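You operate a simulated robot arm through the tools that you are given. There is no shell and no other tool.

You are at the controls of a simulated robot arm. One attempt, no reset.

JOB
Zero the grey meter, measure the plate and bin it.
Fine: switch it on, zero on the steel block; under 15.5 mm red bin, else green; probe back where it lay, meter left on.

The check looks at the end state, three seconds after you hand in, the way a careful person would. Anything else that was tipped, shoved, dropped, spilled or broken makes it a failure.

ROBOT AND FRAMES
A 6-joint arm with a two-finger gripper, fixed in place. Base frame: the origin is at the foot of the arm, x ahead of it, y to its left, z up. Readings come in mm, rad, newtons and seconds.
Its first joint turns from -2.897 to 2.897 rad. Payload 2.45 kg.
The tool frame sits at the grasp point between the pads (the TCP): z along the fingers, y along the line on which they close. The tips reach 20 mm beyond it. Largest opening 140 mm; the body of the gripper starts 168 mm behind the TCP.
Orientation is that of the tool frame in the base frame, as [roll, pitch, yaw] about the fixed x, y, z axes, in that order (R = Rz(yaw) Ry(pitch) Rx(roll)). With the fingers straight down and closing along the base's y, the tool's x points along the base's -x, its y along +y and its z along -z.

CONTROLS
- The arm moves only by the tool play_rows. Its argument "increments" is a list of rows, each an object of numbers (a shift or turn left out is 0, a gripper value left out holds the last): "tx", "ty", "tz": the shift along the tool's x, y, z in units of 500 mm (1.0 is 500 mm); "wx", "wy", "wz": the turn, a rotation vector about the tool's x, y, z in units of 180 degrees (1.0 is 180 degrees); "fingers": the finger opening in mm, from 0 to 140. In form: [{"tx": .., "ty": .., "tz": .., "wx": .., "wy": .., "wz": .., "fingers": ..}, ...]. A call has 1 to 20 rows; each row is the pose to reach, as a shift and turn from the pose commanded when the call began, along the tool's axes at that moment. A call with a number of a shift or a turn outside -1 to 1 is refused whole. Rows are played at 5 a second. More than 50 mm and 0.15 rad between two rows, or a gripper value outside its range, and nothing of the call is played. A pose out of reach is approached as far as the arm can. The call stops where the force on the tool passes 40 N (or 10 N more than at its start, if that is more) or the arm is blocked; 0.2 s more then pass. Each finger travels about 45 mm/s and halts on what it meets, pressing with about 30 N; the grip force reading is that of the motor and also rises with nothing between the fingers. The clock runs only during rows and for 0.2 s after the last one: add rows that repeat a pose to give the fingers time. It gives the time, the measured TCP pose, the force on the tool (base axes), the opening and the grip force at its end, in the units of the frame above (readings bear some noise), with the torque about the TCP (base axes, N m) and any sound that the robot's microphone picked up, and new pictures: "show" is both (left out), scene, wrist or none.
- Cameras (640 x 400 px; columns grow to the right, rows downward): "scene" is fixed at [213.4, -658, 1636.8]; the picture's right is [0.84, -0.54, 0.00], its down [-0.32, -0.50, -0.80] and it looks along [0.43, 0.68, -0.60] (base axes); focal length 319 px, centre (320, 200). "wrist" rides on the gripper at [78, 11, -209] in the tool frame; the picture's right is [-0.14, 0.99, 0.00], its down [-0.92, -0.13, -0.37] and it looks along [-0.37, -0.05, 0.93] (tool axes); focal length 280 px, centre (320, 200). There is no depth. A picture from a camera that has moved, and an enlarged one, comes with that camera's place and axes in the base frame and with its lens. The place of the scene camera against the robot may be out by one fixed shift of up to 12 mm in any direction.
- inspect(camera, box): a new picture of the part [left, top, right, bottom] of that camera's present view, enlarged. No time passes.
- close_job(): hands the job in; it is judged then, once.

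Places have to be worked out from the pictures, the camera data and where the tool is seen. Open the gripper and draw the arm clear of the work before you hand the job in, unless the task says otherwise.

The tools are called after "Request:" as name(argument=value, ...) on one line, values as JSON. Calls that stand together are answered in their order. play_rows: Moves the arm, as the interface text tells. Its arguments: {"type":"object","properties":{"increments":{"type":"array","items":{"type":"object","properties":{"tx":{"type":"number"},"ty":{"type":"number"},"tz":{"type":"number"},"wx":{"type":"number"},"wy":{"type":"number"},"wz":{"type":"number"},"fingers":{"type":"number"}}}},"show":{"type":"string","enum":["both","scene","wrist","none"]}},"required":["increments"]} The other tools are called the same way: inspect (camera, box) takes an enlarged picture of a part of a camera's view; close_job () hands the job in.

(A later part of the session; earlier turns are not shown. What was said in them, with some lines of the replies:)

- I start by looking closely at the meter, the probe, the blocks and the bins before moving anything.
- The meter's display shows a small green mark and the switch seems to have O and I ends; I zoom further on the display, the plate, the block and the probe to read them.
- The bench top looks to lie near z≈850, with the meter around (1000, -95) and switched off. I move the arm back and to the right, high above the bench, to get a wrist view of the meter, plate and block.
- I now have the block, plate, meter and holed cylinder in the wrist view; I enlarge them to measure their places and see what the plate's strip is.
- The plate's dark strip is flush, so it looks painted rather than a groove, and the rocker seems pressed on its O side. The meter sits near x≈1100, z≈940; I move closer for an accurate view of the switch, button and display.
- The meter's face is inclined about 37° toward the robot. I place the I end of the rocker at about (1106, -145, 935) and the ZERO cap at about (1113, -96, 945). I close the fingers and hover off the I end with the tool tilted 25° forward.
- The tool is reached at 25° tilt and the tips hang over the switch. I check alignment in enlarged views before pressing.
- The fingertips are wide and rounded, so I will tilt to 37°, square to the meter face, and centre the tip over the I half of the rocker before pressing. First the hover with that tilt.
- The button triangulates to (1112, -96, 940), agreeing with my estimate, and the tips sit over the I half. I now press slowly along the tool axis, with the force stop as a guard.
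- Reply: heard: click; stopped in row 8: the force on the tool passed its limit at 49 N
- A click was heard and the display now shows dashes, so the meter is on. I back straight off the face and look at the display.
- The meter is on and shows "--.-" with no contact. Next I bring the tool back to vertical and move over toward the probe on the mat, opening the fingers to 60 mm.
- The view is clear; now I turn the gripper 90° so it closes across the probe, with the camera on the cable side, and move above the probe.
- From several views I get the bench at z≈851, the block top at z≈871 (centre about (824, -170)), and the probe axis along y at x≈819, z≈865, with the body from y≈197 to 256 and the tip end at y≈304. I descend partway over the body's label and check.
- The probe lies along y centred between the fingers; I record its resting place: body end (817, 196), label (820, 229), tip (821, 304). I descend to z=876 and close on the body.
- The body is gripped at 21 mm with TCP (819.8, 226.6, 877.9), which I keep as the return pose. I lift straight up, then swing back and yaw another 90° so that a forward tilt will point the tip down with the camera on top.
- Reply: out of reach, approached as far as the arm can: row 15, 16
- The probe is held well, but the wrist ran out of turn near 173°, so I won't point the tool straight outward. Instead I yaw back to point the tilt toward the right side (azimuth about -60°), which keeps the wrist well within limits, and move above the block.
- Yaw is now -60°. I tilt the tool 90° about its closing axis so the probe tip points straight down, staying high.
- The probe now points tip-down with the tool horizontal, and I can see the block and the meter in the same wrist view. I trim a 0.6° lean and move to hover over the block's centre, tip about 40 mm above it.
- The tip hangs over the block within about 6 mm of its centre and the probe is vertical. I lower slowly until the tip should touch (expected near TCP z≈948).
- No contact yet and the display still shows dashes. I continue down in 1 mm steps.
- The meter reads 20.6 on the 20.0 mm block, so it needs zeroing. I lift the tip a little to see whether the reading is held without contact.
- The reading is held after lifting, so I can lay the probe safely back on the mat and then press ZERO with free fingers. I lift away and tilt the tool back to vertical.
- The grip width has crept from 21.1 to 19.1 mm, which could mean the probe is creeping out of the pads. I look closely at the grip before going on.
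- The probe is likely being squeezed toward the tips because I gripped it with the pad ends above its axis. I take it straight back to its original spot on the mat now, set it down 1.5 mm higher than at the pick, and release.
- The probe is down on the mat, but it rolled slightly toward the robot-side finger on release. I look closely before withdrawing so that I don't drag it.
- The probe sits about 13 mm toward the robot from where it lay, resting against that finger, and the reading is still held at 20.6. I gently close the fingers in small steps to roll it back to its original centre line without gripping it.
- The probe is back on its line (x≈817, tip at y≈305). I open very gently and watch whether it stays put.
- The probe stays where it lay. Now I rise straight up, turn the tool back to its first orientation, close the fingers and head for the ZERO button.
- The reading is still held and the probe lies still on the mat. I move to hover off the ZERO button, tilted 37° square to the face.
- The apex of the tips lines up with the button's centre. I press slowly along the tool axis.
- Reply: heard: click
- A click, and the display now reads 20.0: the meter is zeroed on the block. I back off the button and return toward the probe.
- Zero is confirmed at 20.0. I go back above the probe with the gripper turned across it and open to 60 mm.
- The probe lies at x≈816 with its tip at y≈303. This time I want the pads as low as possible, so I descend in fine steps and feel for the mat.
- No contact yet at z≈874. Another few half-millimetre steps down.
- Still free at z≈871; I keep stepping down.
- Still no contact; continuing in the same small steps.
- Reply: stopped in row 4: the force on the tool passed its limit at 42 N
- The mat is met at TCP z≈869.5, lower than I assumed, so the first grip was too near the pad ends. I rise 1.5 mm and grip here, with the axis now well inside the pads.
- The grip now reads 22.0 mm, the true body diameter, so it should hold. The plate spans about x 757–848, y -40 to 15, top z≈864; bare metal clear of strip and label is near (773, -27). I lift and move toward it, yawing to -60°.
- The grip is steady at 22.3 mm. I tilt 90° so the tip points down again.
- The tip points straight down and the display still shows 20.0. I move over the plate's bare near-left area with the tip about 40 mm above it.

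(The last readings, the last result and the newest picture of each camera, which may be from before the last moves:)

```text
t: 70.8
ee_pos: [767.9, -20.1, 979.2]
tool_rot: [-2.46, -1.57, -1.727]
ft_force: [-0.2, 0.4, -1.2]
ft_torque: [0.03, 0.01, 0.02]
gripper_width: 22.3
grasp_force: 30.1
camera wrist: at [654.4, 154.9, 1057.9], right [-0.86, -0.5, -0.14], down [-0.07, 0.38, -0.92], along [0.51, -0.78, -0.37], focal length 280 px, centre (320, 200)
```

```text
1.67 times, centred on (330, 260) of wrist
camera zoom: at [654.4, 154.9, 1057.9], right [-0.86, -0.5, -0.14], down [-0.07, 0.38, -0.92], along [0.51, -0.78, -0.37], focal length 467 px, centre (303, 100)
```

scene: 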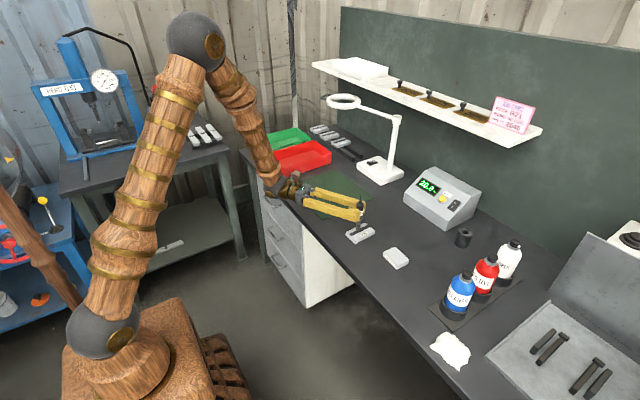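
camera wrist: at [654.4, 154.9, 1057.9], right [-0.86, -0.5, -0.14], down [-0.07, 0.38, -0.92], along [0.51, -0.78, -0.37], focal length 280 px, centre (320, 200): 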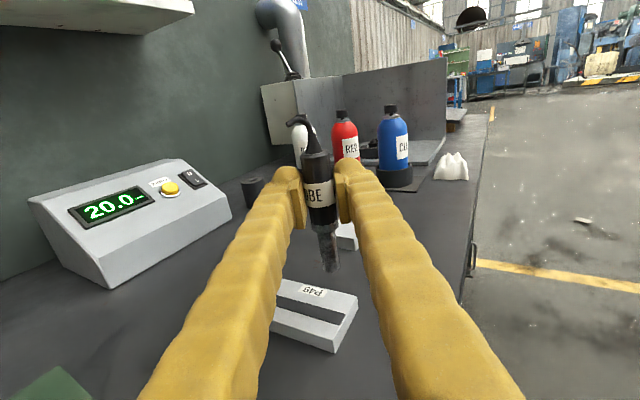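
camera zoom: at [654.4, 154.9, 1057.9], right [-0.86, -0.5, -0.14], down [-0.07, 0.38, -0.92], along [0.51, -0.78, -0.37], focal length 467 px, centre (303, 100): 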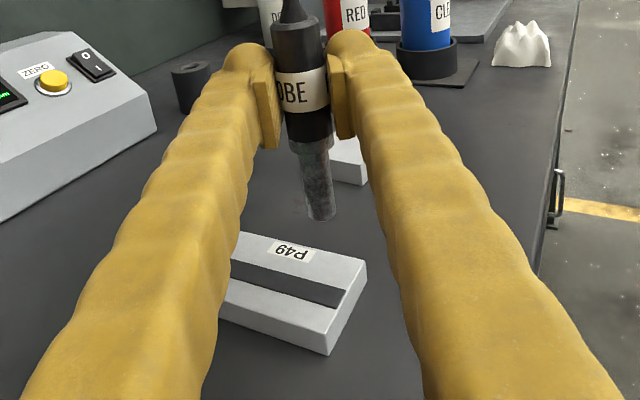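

The tip will land on bare metal between the strip, label and near-left corner. I lower to just above contact, then in 1 mm steps.

Request:
play_rows(increments=[{"tx": -0.03}, {"tx": -0.055}, {"tx": -0.066}, {"tx": -0.07}, {"tx": -0.072}, {"tx": -0.074}, {"tx": -0.076}, {"tx": -0.076}], show="wrist")

Request:
inspect(camera="scene", box=[412, 172, 462, 212])

Request:
inspect(camera="scene", box=[320, 180, 400, 250])

```text
t: 72.7
ee_pos: [768.1, -20.4, 943.0]
tool_rot: [-1.952, -1.569, -2.235]
ft_force: [-0.2, -1.1, 20.9]
ft_torque: [-0.26, -0.08, 0.02]
gripper_width: 22.4
grasp_force: 29.7
camera wrist: at [654.0, 155.3, 1020.1], right [-0.86, -0.5, -0.14], down [-0.07, 0.38, -0.92], along [0.51, -0.78, -0.37], focal length 280 px, centre (320, 200)
```

wrist: 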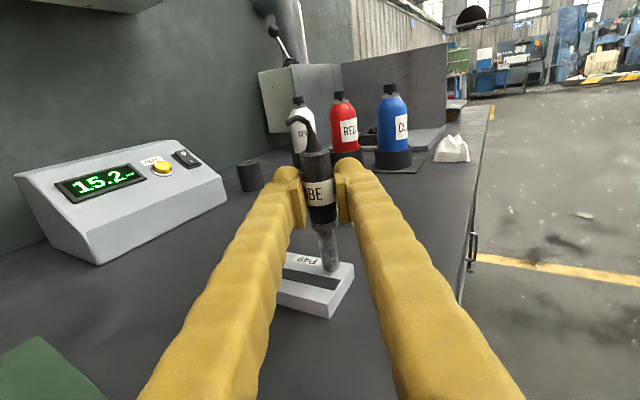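

```text
10.00 times, centred on (437, 192) of scene
camera zoom: at [213.4, -658.0, 1636.8], right [0.84, -0.54, 0.0], down [-0.32, -0.5, -0.8], along [0.43, 0.68, -0.6], focal length 3190 px, centre (-850, 280)
```

zoom: 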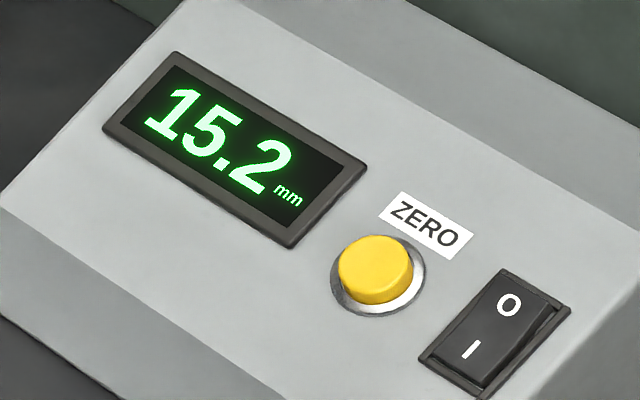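

```text
5.71 times, centred on (360, 215) of scene
camera zoom: at [213.4, -658.0, 1636.8], right [0.84, -0.54, 0.0], down [-0.32, -0.5, -0.8], along [0.43, 0.68, -0.6], focal length 1823 px, centre (91, 114)
```

zoom: 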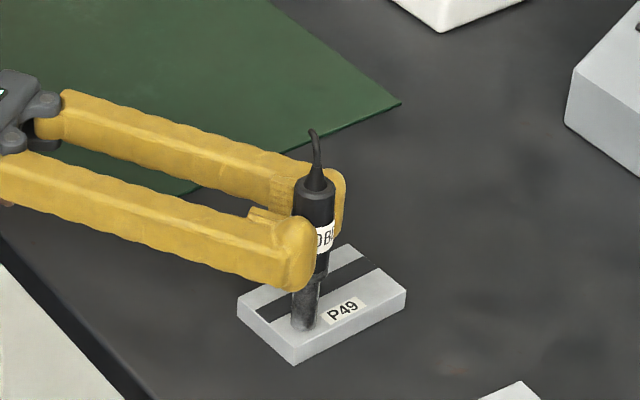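

The meter reads 15.2 mm, under 15.5, so the plate goes in the red bin. I lift off, tilt the tool back to vertical and return the probe to the mat.

Request:
play_rows(increments=[{"tx": 0.03}, {"tx": 0.1}, {"tx": 0.18, "tz": -0.04, "ty": 0.005}, {"tx": 0.26, "tz": -0.08, "ty": 0.01}, {"tx": 0.27, "tz": -0.1072, "ty": 0.0135, "wy": -0.04}, {"tx": 0.27, "tz": -0.1072, "ty": 0.0135, "wy": -0.084}, {"tx": 0.27, "tz": -0.1072, "ty": 0.0135, "wy": -0.125}, {"tx": 0.27, "tz": -0.1072, "ty": 0.0135, "wy": -0.167}, {"tx": 0.27, "tz": -0.1072, "ty": 0.0135, "wy": -0.208}, {"tx": 0.27, "tz": -0.1072, "ty": 0.0135, "wy": -0.25}, {"tx": 0.27, "tz": -0.1072, "ty": 0.0135, "wy": -0.292}, {"tx": 0.27, "tz": -0.1072, "ty": 0.0135, "wy": -0.333}, {"tx": 0.27, "tz": -0.1072, "ty": 0.0135, "wy": -0.375}, {"tx": 0.27, "tz": -0.1072, "ty": 0.0135, "wy": -0.417}, {"tx": 0.27, "tz": -0.1072, "ty": 0.0135, "wy": -0.458}, {"tx": 0.27, "tz": -0.1072, "ty": 0.0135, "wy": -0.5}, {"tx": 0.27, "tz": -0.1072, "ty": 0.0135, "wy": -0.5}], show="none")

```text
t: 76.2
ee_pos: [736.5, 22.6, 1077.2]
tool_rot: [-3.14, 0.004, -1.046]
ft_force: [0.5, 0.5, -0.5]
ft_torque: [0.01, -0.05, 0.02]
gripper_width: 22.0
grasp_force: 29.8
```

Grip steady at 22 mm. I carry the probe back over its place on the mat and stop about 30 mm above it to check.

Request:
play_rows(increments=[{"tx": -0.05, "ty": -0.064, "tz": 0.03, "wz": 0.03}, {"tx": -0.1, "ty": -0.128, "tz": 0.07, "wz": 0.06}, {"tx": -0.15, "ty": -0.192, "tz": 0.11, "wz": 0.09}, {"tx": -0.2, "ty": -0.256, "tz": 0.15, "wz": 0.12}, {"tx": -0.25, "ty": -0.32, "tz": 0.2, "wz": 0.15}, {"tx": -0.273, "ty": -0.35, "tz": 0.26, "wz": 0.1668}, {"tx": -0.273, "ty": -0.35, "tz": 0.32, "wz": 0.1668}, {"tx": -0.273, "ty": -0.35, "tz": 0.3544, "wz": 0.1668}, {"tx": -0.273, "ty": -0.35, "tz": 0.3544, "wz": 0.1668}], show="wrist")

Request:
inspect(camera="wrist", box=[250, 90, 410, 290])

```text
t: 78.2
ee_pos: [819.1, 227.8, 901.3]
tool_rot: [3.141, 0.002, -1.571]
ft_force: [0.1, -0.4, -1.2]
ft_torque: [-0.04, 0.01, 0.01]
gripper_width: 22.5
grasp_force: 30.5
camera wrist: at [807.6, 149.3, 1109.9], right [-0.99, 0.14, 0.0], down [0.13, 0.92, 0.37], along [0.05, 0.37, -0.93], focal length 280 px, centre (320, 200)
```

wrist: 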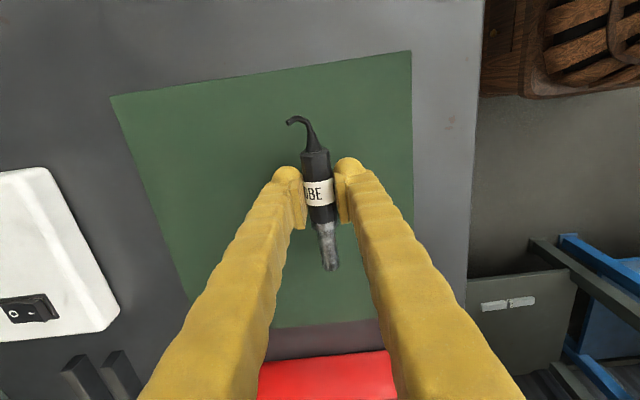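

```text
2.00 times, centred on (330, 190) of wrist
camera zoom: at [807.6, 149.3, 1109.9], right [-0.99, 0.14, 0.0], down [0.13, 0.92, 0.37], along [0.05, 0.37, -0.93], focal length 561 px, centre (300, 220)
```

zoom: 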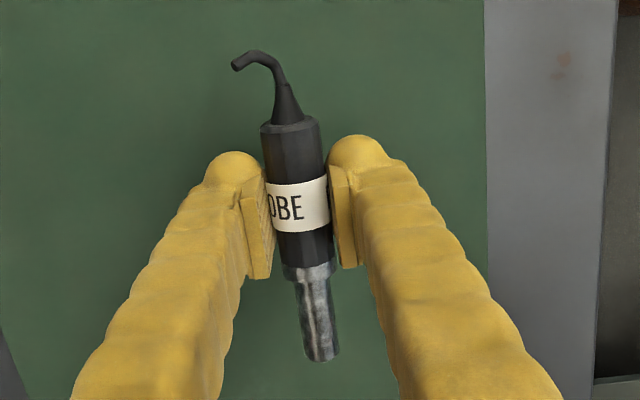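

The probe sits in the grip exactly as at the pick. I lower it to the same height and open in very small steps so that it doesn't roll.

Request:
play_rows(increments=[{"tz": 0.03}, {"tz": 0.05}, {"tz": 0.058}, {"tz": 0.0606}, {"tz": 0.0606}, {"tz": 0.0606, "fingers": 21}, {"tz": 0.0606, "fingers": 22}, {"tz": 0.0606, "fingers": 22.5}, {"tz": 0.0606, "fingers": 23}, {"tz": 0.0606, "fingers": 23.5}, {"tz": 0.0606, "fingers": 24}, {"tz": 0.0606, "fingers": 25}, {"tz": 0.0606, "fingers": 26}, {"tz": 0.0606, "fingers": 28}, {"tz": 0.0606, "fingers": 30}, {"tz": 0.0606, "fingers": 33}, {"tz": 0.0606, "fingers": 36}, {"tz": 0.0606, "fingers": 40}, {"tz": 0.0606, "fingers": 44}, {"tz": 0.0606, "fingers": 48}], show="wrist")

Request:
inspect(camera="wrist", box=[250, 90, 410, 290])

```text
t: 82.5
ee_pos: [818.2, 228.2, 870.7]
tool_rot: [-3.14, 0.001, -1.571]
ft_force: [-0.4, 0.7, -0.3]
ft_torque: [0.0, -0.01, 0.02]
gripper_width: 48.1
grasp_force: 0.0
camera wrist: at [807.1, 149.8, 1078.9], right [-0.99, 0.14, 0.0], down [0.13, 0.92, 0.37], along [0.05, 0.37, -0.93], focal length 280 px, centre (320, 200)
```

wrist: 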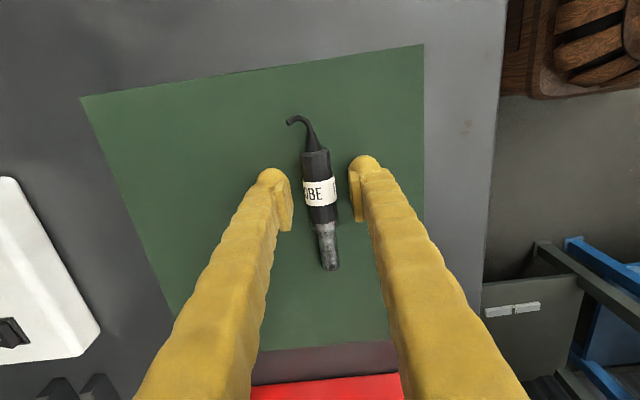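

```text
2.00 times, centred on (330, 190) of wrist
camera zoom: at [807.1, 149.8, 1078.9], right [-0.99, 0.14, 0.0], down [0.13, 0.92, 0.37], along [0.05, 0.37, -0.93], focal length 561 px, centre (300, 220)
```

zoom: 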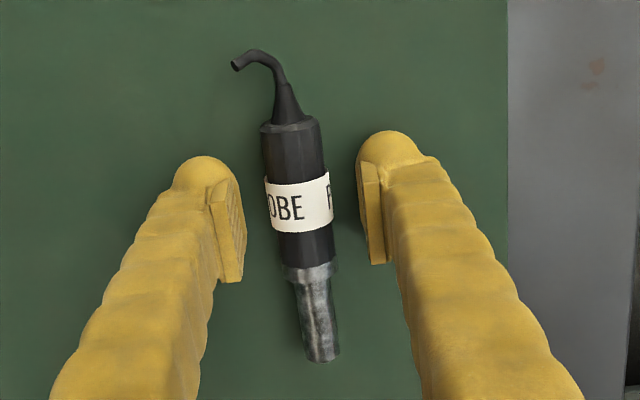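

The probe lies still at (818, 229), within about 2 mm of where it lay. I rise clear, turn the gripper to close across the plate's 55 mm width and move above the plate.

Request:
play_rows(increments=[{"tz": -0.05, "fingers": 60}, {"tz": -0.12, "fingers": 60}, {"tz": -0.2, "fingers": 60}, {"tz": -0.24, "tx": 0.03, "wz": 0.04, "fingers": 90}, {"tz": -0.24, "tx": 0.07, "wz": 0.08, "fingers": 90}, {"tz": -0.24, "tx": 0.11, "wz": 0.12, "fingers": 90}, {"tz": -0.24, "tx": 0.15, "ty": 0.01, "wz": 0.16, "fingers": 90}, {"tz": -0.24, "tx": 0.19, "ty": 0.01, "wz": 0.2, "fingers": 90}, {"tz": -0.24, "tx": 0.23, "ty": 0.02, "wz": 0.24, "fingers": 90}, {"tz": -0.24, "tx": 0.28, "ty": 0.02, "wz": 0.28, "fingers": 90}, {"tz": -0.24, "tx": 0.33, "ty": 0.025, "wz": 0.32, "fingers": 90}, {"tz": -0.24, "tx": 0.38, "ty": 0.03, "wz": 0.36, "fingers": 90}, {"tz": -0.24, "tx": 0.43, "ty": 0.03, "wz": 0.4, "fingers": 90}, {"tz": -0.24, "tx": 0.48, "ty": 0.03, "wz": 0.44, "fingers": 90}, {"tz": -0.24, "tx": 0.48, "ty": 0.03, "wz": 0.48, "fingers": 90}, {"tz": -0.24, "tx": 0.48, "ty": 0.03, "wz": 0.4917, "fingers": 90}, {"tz": -0.24, "tx": 0.48, "ty": 0.03, "wz": 0.4917, "fingers": 90}])

Request:
inspect(camera="wrist", box=[220, 60, 420, 260])

Request:
inspect(camera="scene", box=[290, 150, 410, 250])

```text
t: 86.0
ee_pos: [802.5, -12.1, 988.9]
tool_rot: [3.141, -0.001, -3.116]
ft_force: [0.6, 0.0, -0.3]
ft_torque: [-0.01, 0.04, 0.02]
gripper_width: 90.1
grasp_force: 0.0
camera wrist: at [724.4, -3.3, 1197.4], right [0.11, 0.99, 0.0], down [0.92, -0.1, 0.37], along [0.37, -0.04, -0.93], focal length 280 px, centre (320, 200)
```

scene: 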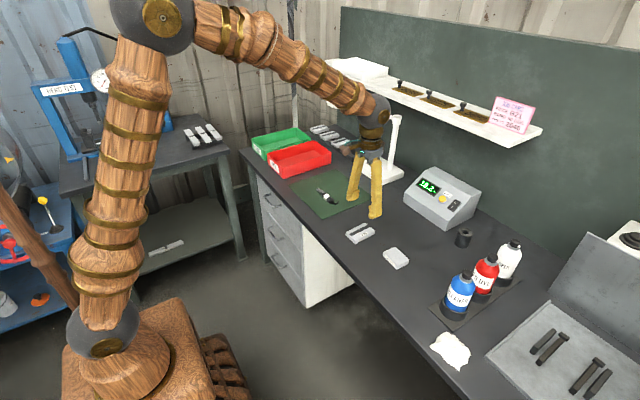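
wrist: 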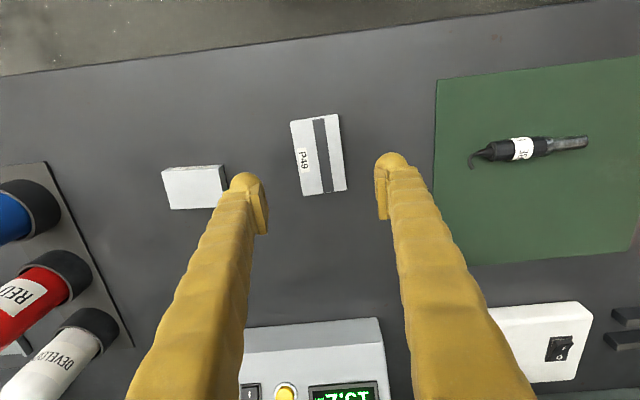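

```text
2.00 times, centred on (320, 160) of wrist
camera zoom: at [724.4, -3.3, 1197.4], right [0.11, 0.99, 0.0], down [0.92, -0.1, 0.37], along [0.37, -0.04, -0.93], focal length 561 px, centre (320, 280)
```

zoom: 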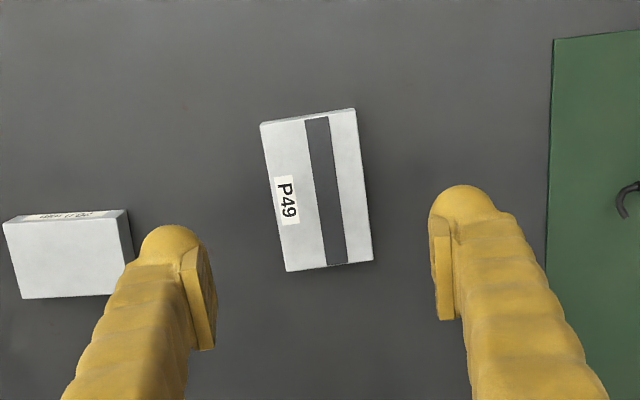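

```text
4.00 times, centred on (350, 200) of scene
camera zoom: at [213.4, -658.0, 1636.8], right [0.84, -0.54, 0.0], down [-0.32, -0.5, -0.8], along [0.43, 0.68, -0.6], focal length 1276 px, centre (200, 200)
```

zoom: 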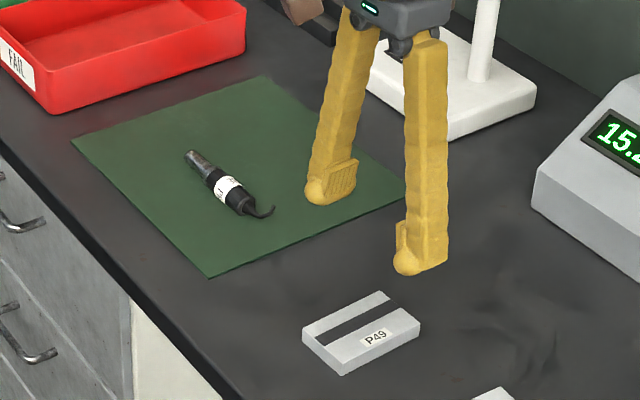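

The plate is centred at (802, -12) between the open fingers, with no neighbours in the way; the probe lies still and the display shows 15.2. I descend and grip the plate.

Request:
play_rows(increments=[{"tz": 0.08}, {"tz": 0.16}, {"tz": 0.21}, {"tz": 0.228}, {"tz": 0.235}, {"tz": 0.235}, {"tz": 0.235, "fingers": 75}, {"tz": 0.235, "fingers": 65}, {"tz": 0.235, "fingers": 58}, {"tz": 0.235, "fingers": 50}, {"tz": 0.235, "fingers": 40}, {"tz": 0.235, "fingers": 40}, {"tz": 0.235, "fingers": 40}])

```text
t: 88.8
ee_pos: [803.8, -11.1, 871.8]
tool_rot: [3.14, -0.001, -3.115]
ft_force: [-0.6, -1.2, 0.4]
ft_torque: [0.03, 0.0, 0.09]
gripper_width: 54.4
grasp_force: 29.3
camera wrist: at [724.6, -3.1, 1080.2], right [0.11, 0.99, 0.0], down [0.92, -0.1, 0.37], along [0.37, -0.04, -0.93], focal length 280 px, centre (320, 200)
```

scene: 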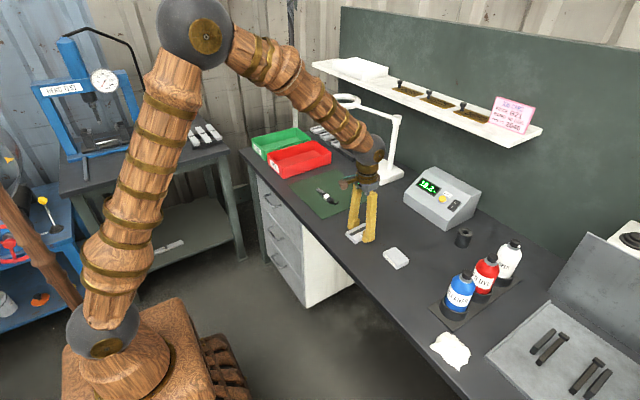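
wrist: 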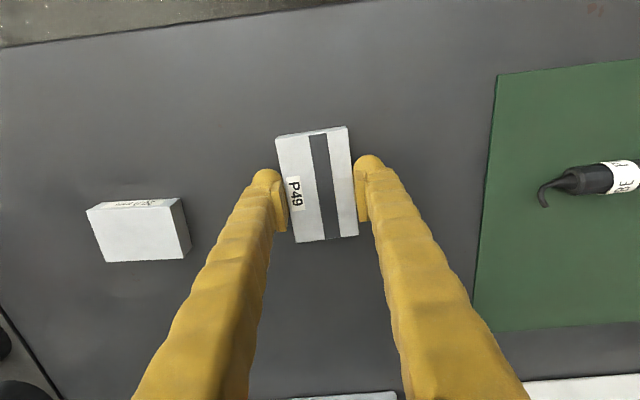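

The plate is gripped at 54.4 mm. I lift it straight up and carry it high toward the bins, stopping short to look into the red one.

Request:
play_rows(increments=[{"tz": -0.02}, {"tz": -0.08}, {"tz": -0.16}, {"tz": -0.25}, {"tz": -0.33, "ty": 0.03}, {"tz": -0.376, "tx": 0.003, "ty": 0.1}, {"tz": -0.376, "tx": 0.006, "ty": 0.19}, {"tz": -0.376, "tx": 0.01, "ty": 0.28}, {"tz": -0.376, "tx": 0.013, "ty": 0.37}, {"tz": -0.376, "tx": 0.016, "ty": 0.46}, {"tz": -0.376, "tx": 0.018, "ty": 0.55}, {"tz": -0.376, "tx": 0.021, "ty": 0.64}, {"tz": -0.376, "tx": 0.024, "ty": 0.73}, {"tz": -0.376, "tx": 0.026, "ty": 0.79}, {"tz": -0.376, "tx": 0.026, "ty": 0.823}, {"tz": -0.376, "tx": 0.026, "ty": 0.823}])

```text
t: 92.2
ee_pos: [778.6, 399.0, 1061.1]
tool_rot: [3.14, 0.0, -3.116]
ft_force: [0.3, 0.0, -6.7]
ft_torque: [0.03, 0.0, 0.0]
gripper_width: 55.2
grasp_force: 29.5
camera wrist: at [700.2, 406.8, 1269.7], right [0.11, 0.99, 0.0], down [0.92, -0.1, 0.37], along [0.37, -0.04, -0.93], focal length 280 px, centre (320, 200)
```

scene: 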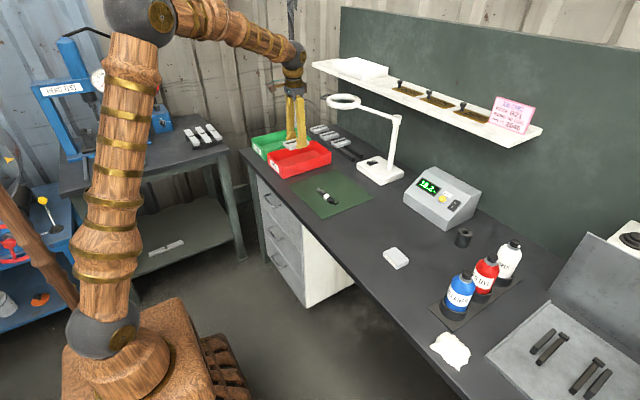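
wrist: 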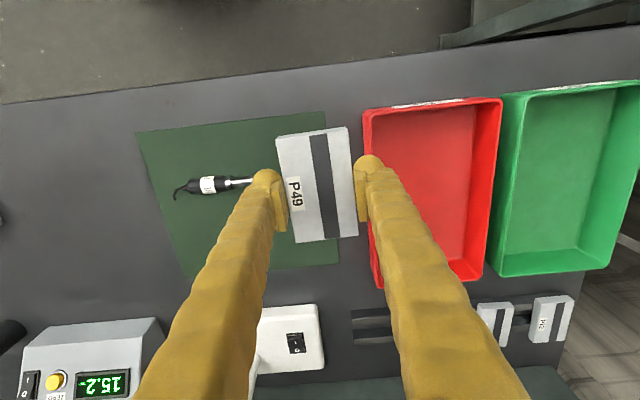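

The red bin's rim runs about x 730–985, y 457–622 at z≈905. I move over its near part, centre (800, 540), still high, and check the fit.

Request:
play_rows(increments=[{"tx": -0.012, "ty": 0.07}, {"tx": -0.025, "ty": 0.14}, {"tx": -0.038, "ty": 0.21}, {"tx": -0.0503, "ty": 0.2807}, {"tx": -0.0503, "ty": 0.2807, "tz": 0.08}, {"tx": -0.0503, "ty": 0.2807, "tz": 0.16}, {"tx": -0.0503, "ty": 0.2807, "tz": 0.2}, {"tx": -0.0503, "ty": 0.2807, "tz": 0.2}])

Request:
inspect(camera="scene", box=[230, 90, 350, 190])

```text
t: 94.0
ee_pos: [802.5, 538.7, 961.4]
tool_rot: [3.139, 0.0, -3.115]
ft_force: [-0.3, -0.8, -7.3]
ft_torque: [-0.03, -0.02, 0.02]
gripper_width: 55.3
grasp_force: 30.8
camera wrist: at [723.5, 548.0, 1169.0], right [0.11, 0.99, 0.0], down [0.92, -0.1, 0.37], along [0.37, -0.04, -0.93], focal length 280 px, centre (320, 200)
```

scene: 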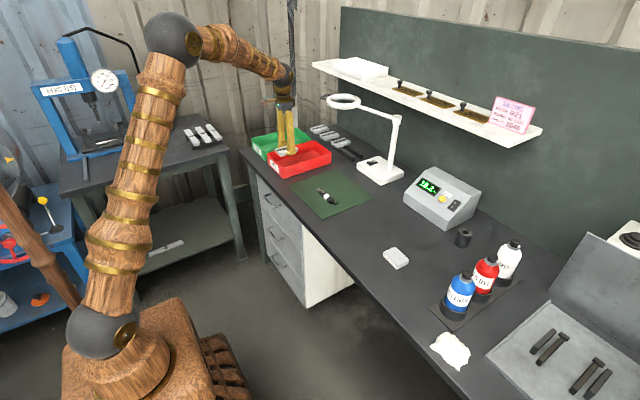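
wrist: 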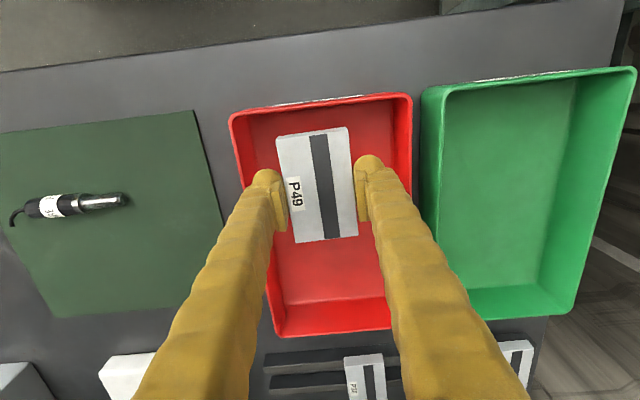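

```text
4.00 times, centred on (290, 140) of scene
camera zoom: at [213.4, -658.0, 1636.8], right [0.84, -0.54, 0.0], down [-0.32, -0.5, -0.8], along [0.43, 0.68, -0.6], focal length 1276 px, centre (440, 440)
```

zoom: 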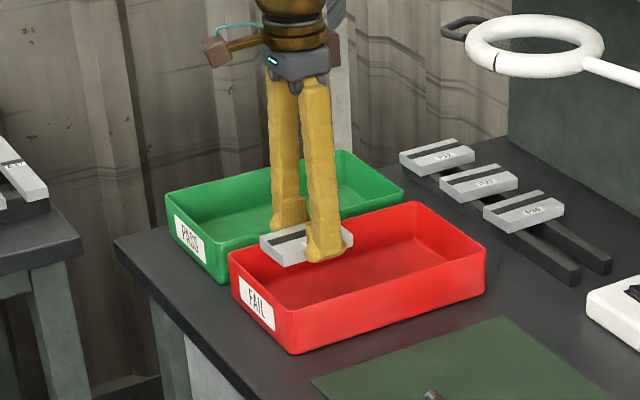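

The plate hangs fully inside the red bin's outline with clearance for both fingers. I lower it toward the bin floor in decreasing steps.

Request:
play_rows(increments=[{"ty": 0.008, "tz": 0.07}, {"ty": 0.008, "tz": 0.12}, {"ty": 0.008, "tz": 0.15}, {"ty": 0.008, "tz": 0.158}, {"ty": 0.008, "tz": 0.162}, {"ty": 0.008, "tz": 0.165}, {"ty": 0.008, "tz": 0.167}, {"ty": 0.008, "tz": 0.167}])

```text
t: 95.8
ee_pos: [801.3, 545.2, 875.9]
tool_rot: [3.14, 0.0, -3.116]
ft_force: [-3.7, -0.9, 4.9]
ft_torque: [-0.08, 0.15, 0.05]
gripper_width: 55.0
grasp_force: 30.2
camera wrist: at [722.9, 552.9, 1086.0], right [0.11, 0.99, 0.0], down [0.92, -0.1, 0.37], along [0.37, -0.04, -0.93], focal length 280 px, centre (320, 200)
```

scene: 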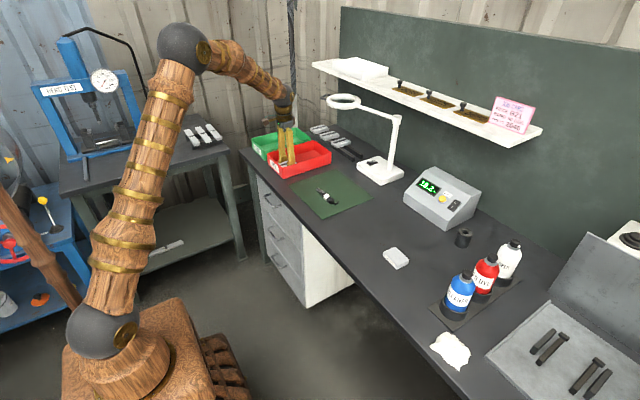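
wrist: 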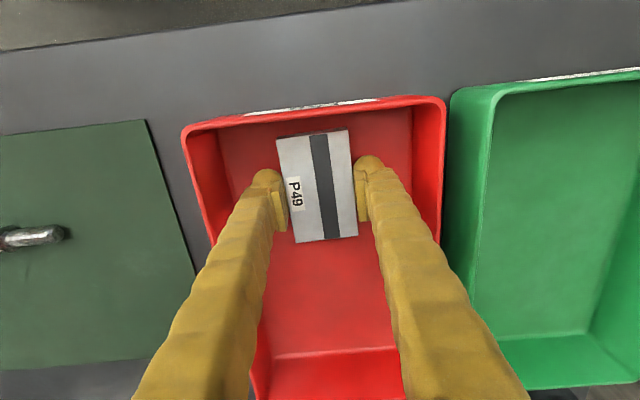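

The vertical force changed by about 12 N, so the plate rests on the bin floor. I open gently, then rise straight out.

Request:
play_rows(increments=[{"fingers": 56}, {"fingers": 58}, {"fingers": 61}, {"fingers": 64}, {"fingers": 66}, {"fingers": 66}, {"tz": -0.02, "fingers": 66}, {"tz": -0.08, "fingers": 66}, {"tz": -0.16, "fingers": 66}, {"tz": -0.24, "fingers": 66}, {"tz": -0.32, "fingers": 66}, {"tz": -0.38, "fingers": 66}, {"tz": -0.38, "fingers": 66}])

Request:
inspect(camera="wrist", box=[200, 60, 440, 260])

```text
t: 98.7
ee_pos: [802.2, 546.0, 1068.2]
tool_rot: [3.139, -0.001, -3.115]
ft_force: [-0.2, 1.1, 0.7]
ft_torque: [0.01, 0.04, 0.05]
gripper_width: 65.7
grasp_force: 0.1
camera wrist: at [722.5, 553.9, 1275.5], right [0.11, 0.99, 0.0], down [0.92, -0.1, 0.37], along [0.37, -0.04, -0.93], focal length 280 px, centre (320, 200)
```

scene: 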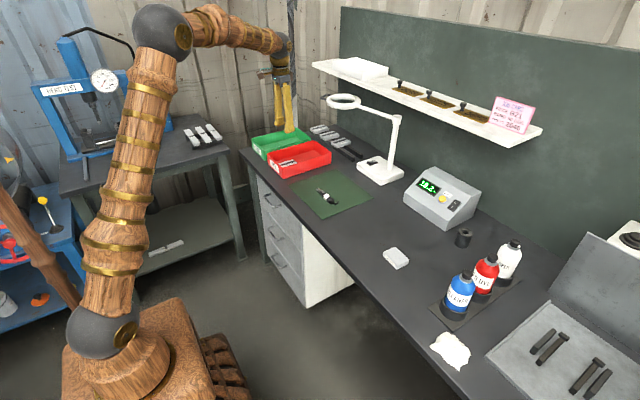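
wrist: 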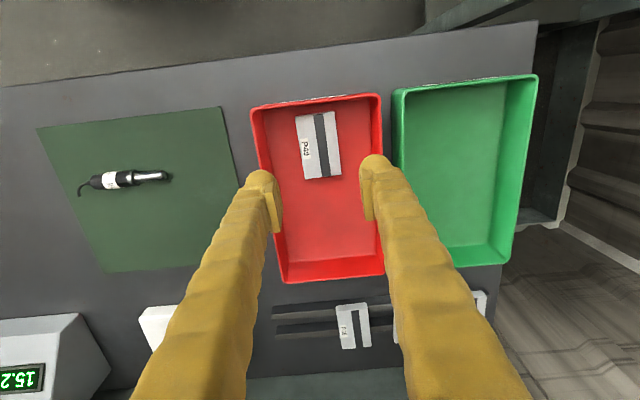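

```text
2.00 times, centred on (320, 160) of wrist
camera zoom: at [722.5, 553.9, 1275.5], right [0.11, 0.99, 0.0], down [0.92, -0.1, 0.37], along [0.37, -0.04, -0.93], focal length 561 px, centre (320, 280)
```

zoom: 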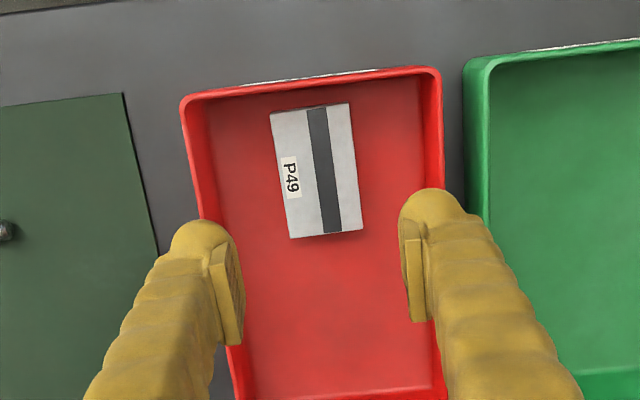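

The plate lies flat in the red bin. I open the gripper and draw the arm back high, near its starting pose, then verify everything.

Request:
play_rows(increments=[{"tz": -0.08, "fingers": 100}, {"tz": -0.16, "fingers": 140}, {"tx": 0.05, "ty": -0.05, "tz": -0.22, "fingers": 140}, {"tx": 0.11, "ty": -0.11, "tz": -0.26, "fingers": 140}, {"tx": 0.17, "ty": -0.17, "tz": -0.3, "fingers": 140}, {"tx": 0.23, "ty": -0.24, "tz": -0.33, "fingers": 140}, {"tx": 0.29, "ty": -0.31, "tz": -0.35, "fingers": 140}, {"tx": 0.35, "ty": -0.38, "tz": -0.36, "fingers": 140}, {"tx": 0.41, "ty": -0.45, "tz": -0.364, "fingers": 140}, {"tx": 0.462, "ty": -0.522, "tz": -0.364, "fingers": 140}, {"tx": 0.462, "ty": -0.522, "tz": -0.364, "fingers": 140}])

Request:
inspect(camera="scene", box=[240, 110, 420, 280])

Request:
inspect(camera="scene", box=[400, 150, 500, 260])

Request:
inspect(camera="wrist", box=[270, 200, 370, 270])

```text
t: 101.0
ee_pos: [575.3, 277.1, 1250.2]
tool_rot: [3.139, 0.0, -3.116]
ft_force: [0.2, -0.5, 0.2]
ft_torque: [0.02, 0.02, -0.03]
gripper_width: 140.0
grasp_force: 0.1
camera wrist: at [496.7, 285.0, 1458.8], right [0.11, 0.99, 0.0], down [0.92, -0.1, 0.37], along [0.37, -0.04, -0.93], focal length 280 px, centre (320, 200)
```

scene: 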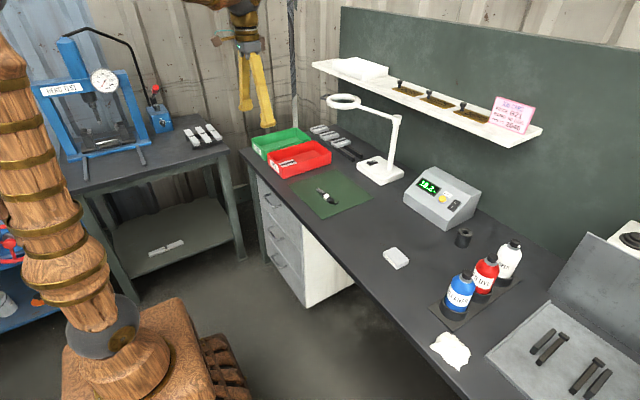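
wrist: 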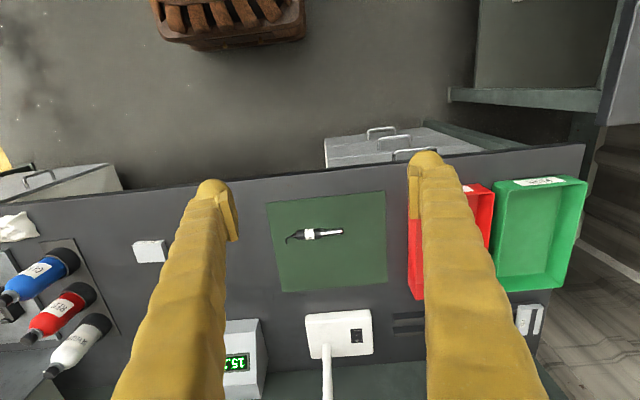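

```text
2.35 times, centred on (330, 195) of scene
camera zoom: at [213.4, -658.0, 1636.8], right [0.84, -0.54, 0.0], down [-0.32, -0.5, -0.8], along [0.43, 0.68, -0.6], focal length 751 px, centre (296, 212)
```

zoom: 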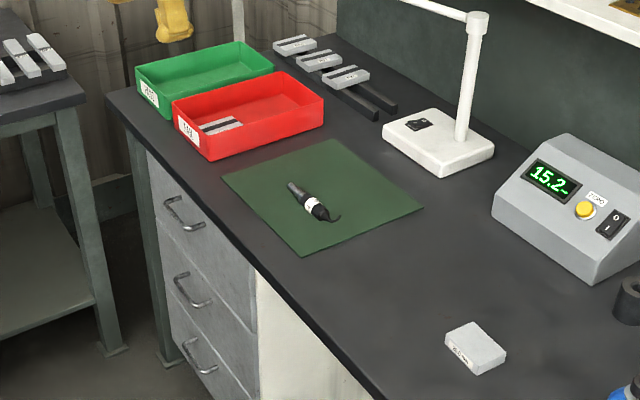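

```text
3.64 times, centred on (450, 205) of scene
camera zoom: at [213.4, -658.0, 1636.8], right [0.84, -0.54, 0.0], down [-0.32, -0.5, -0.8], along [0.43, 0.68, -0.6], focal length 1160 px, centre (-153, 182)
```

zoom: 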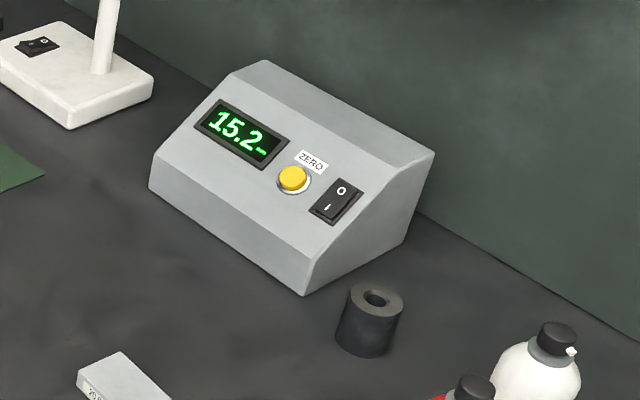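

```text
5.71 times, centred on (320, 235) of wrist
camera zoom: at [496.7, 285.0, 1458.8], right [0.11, 0.99, 0.0], down [0.92, -0.1, 0.37], along [0.37, -0.04, -0.93], focal length 1602 px, centre (320, 0)
```

zoom: 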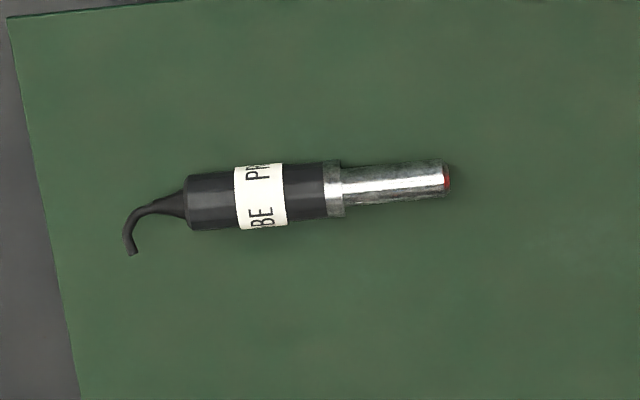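

All looks in place; I compare the probe and block to the first pictures using the same crops.

Request:
inspect(camera="scene", box=[310, 180, 350, 212])

Request:
inspect(camera="scene", box=[340, 215, 415, 275])

Request:
inspect(camera="scene", box=[240, 110, 360, 190])

```text
12.50 times, centred on (330, 196) of scene
camera zoom: at [213.4, -658.0, 1636.8], right [0.84, -0.54, 0.0], down [-0.32, -0.5, -0.8], along [0.43, 0.68, -0.6], focal length 3988 px, centre (195, 250)
```

zoom: 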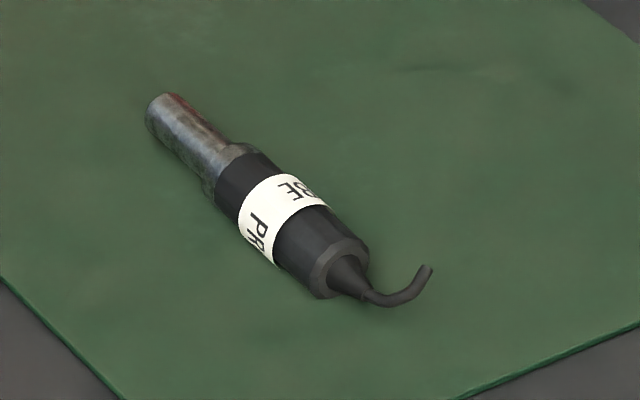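

```text
6.67 times, centred on (378, 245) of scene
camera zoom: at [213.4, -658.0, 1636.8], right [0.84, -0.54, 0.0], down [-0.32, -0.5, -0.8], along [0.43, 0.68, -0.6], focal length 2127 px, centre (-63, -100)
```

zoom: 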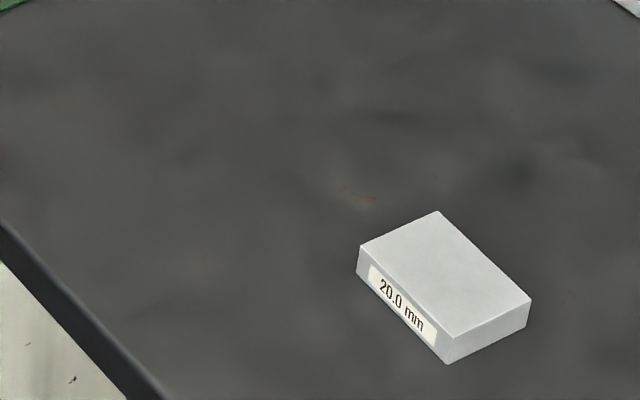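

```text
5.00 times, centred on (300, 150) of scene
camera zoom: at [213.4, -658.0, 1636.8], right [0.84, -0.54, 0.0], down [-0.32, -0.5, -0.8], along [0.43, 0.68, -0.6], focal length 1595 px, centre (420, 450)
```

zoom: 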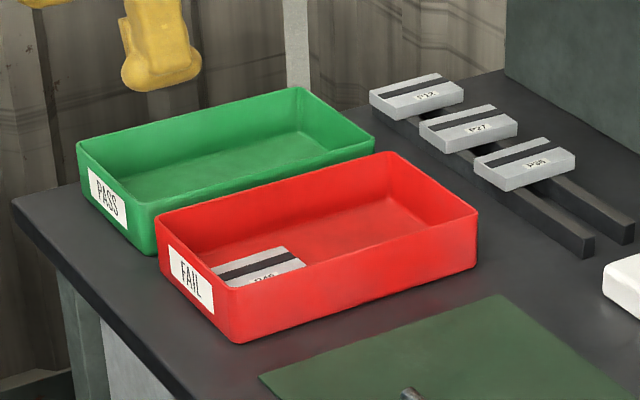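

The probe matches its first position to within about 2 mm, and the block hasn't moved. The plate lies in the red FAIL bin, nothing else was disturbed, and the meter is still on showing 15.2. The arm is clear with the gripper open, so I hand the job in.

Request:
close_job()

```text
The job is handed in.
```

The plate measured 15.2 mm, so it went into the red bin. The job is handed in; I haven't seen the check's result.

- **Zeroing:** With the meter switched on, it read 20.6 on the 20.0 mm steel block. It holds its last reading, so I laid the probe back on the mat and pressed ZERO. The display then showed 20.0.
- **Measuring:** I took the reading on bare metal, clear of the plate's dark strip and label. Without the zeroing, the 0.6 mm offset would have put the plate in the green bin.
- **Probe:** It is back on the mat within about 2 mm of where it lay, turned slightly about its own axis. When I first set it down it rolled about 13 mm against a finger, and I rolled it back.
- **Meter and surroundings:** The meter is still on, showing 15.2. The steel block has not moved, and nothing else on the bench looks disturbed. The arm is drawn clear with the gripper open.
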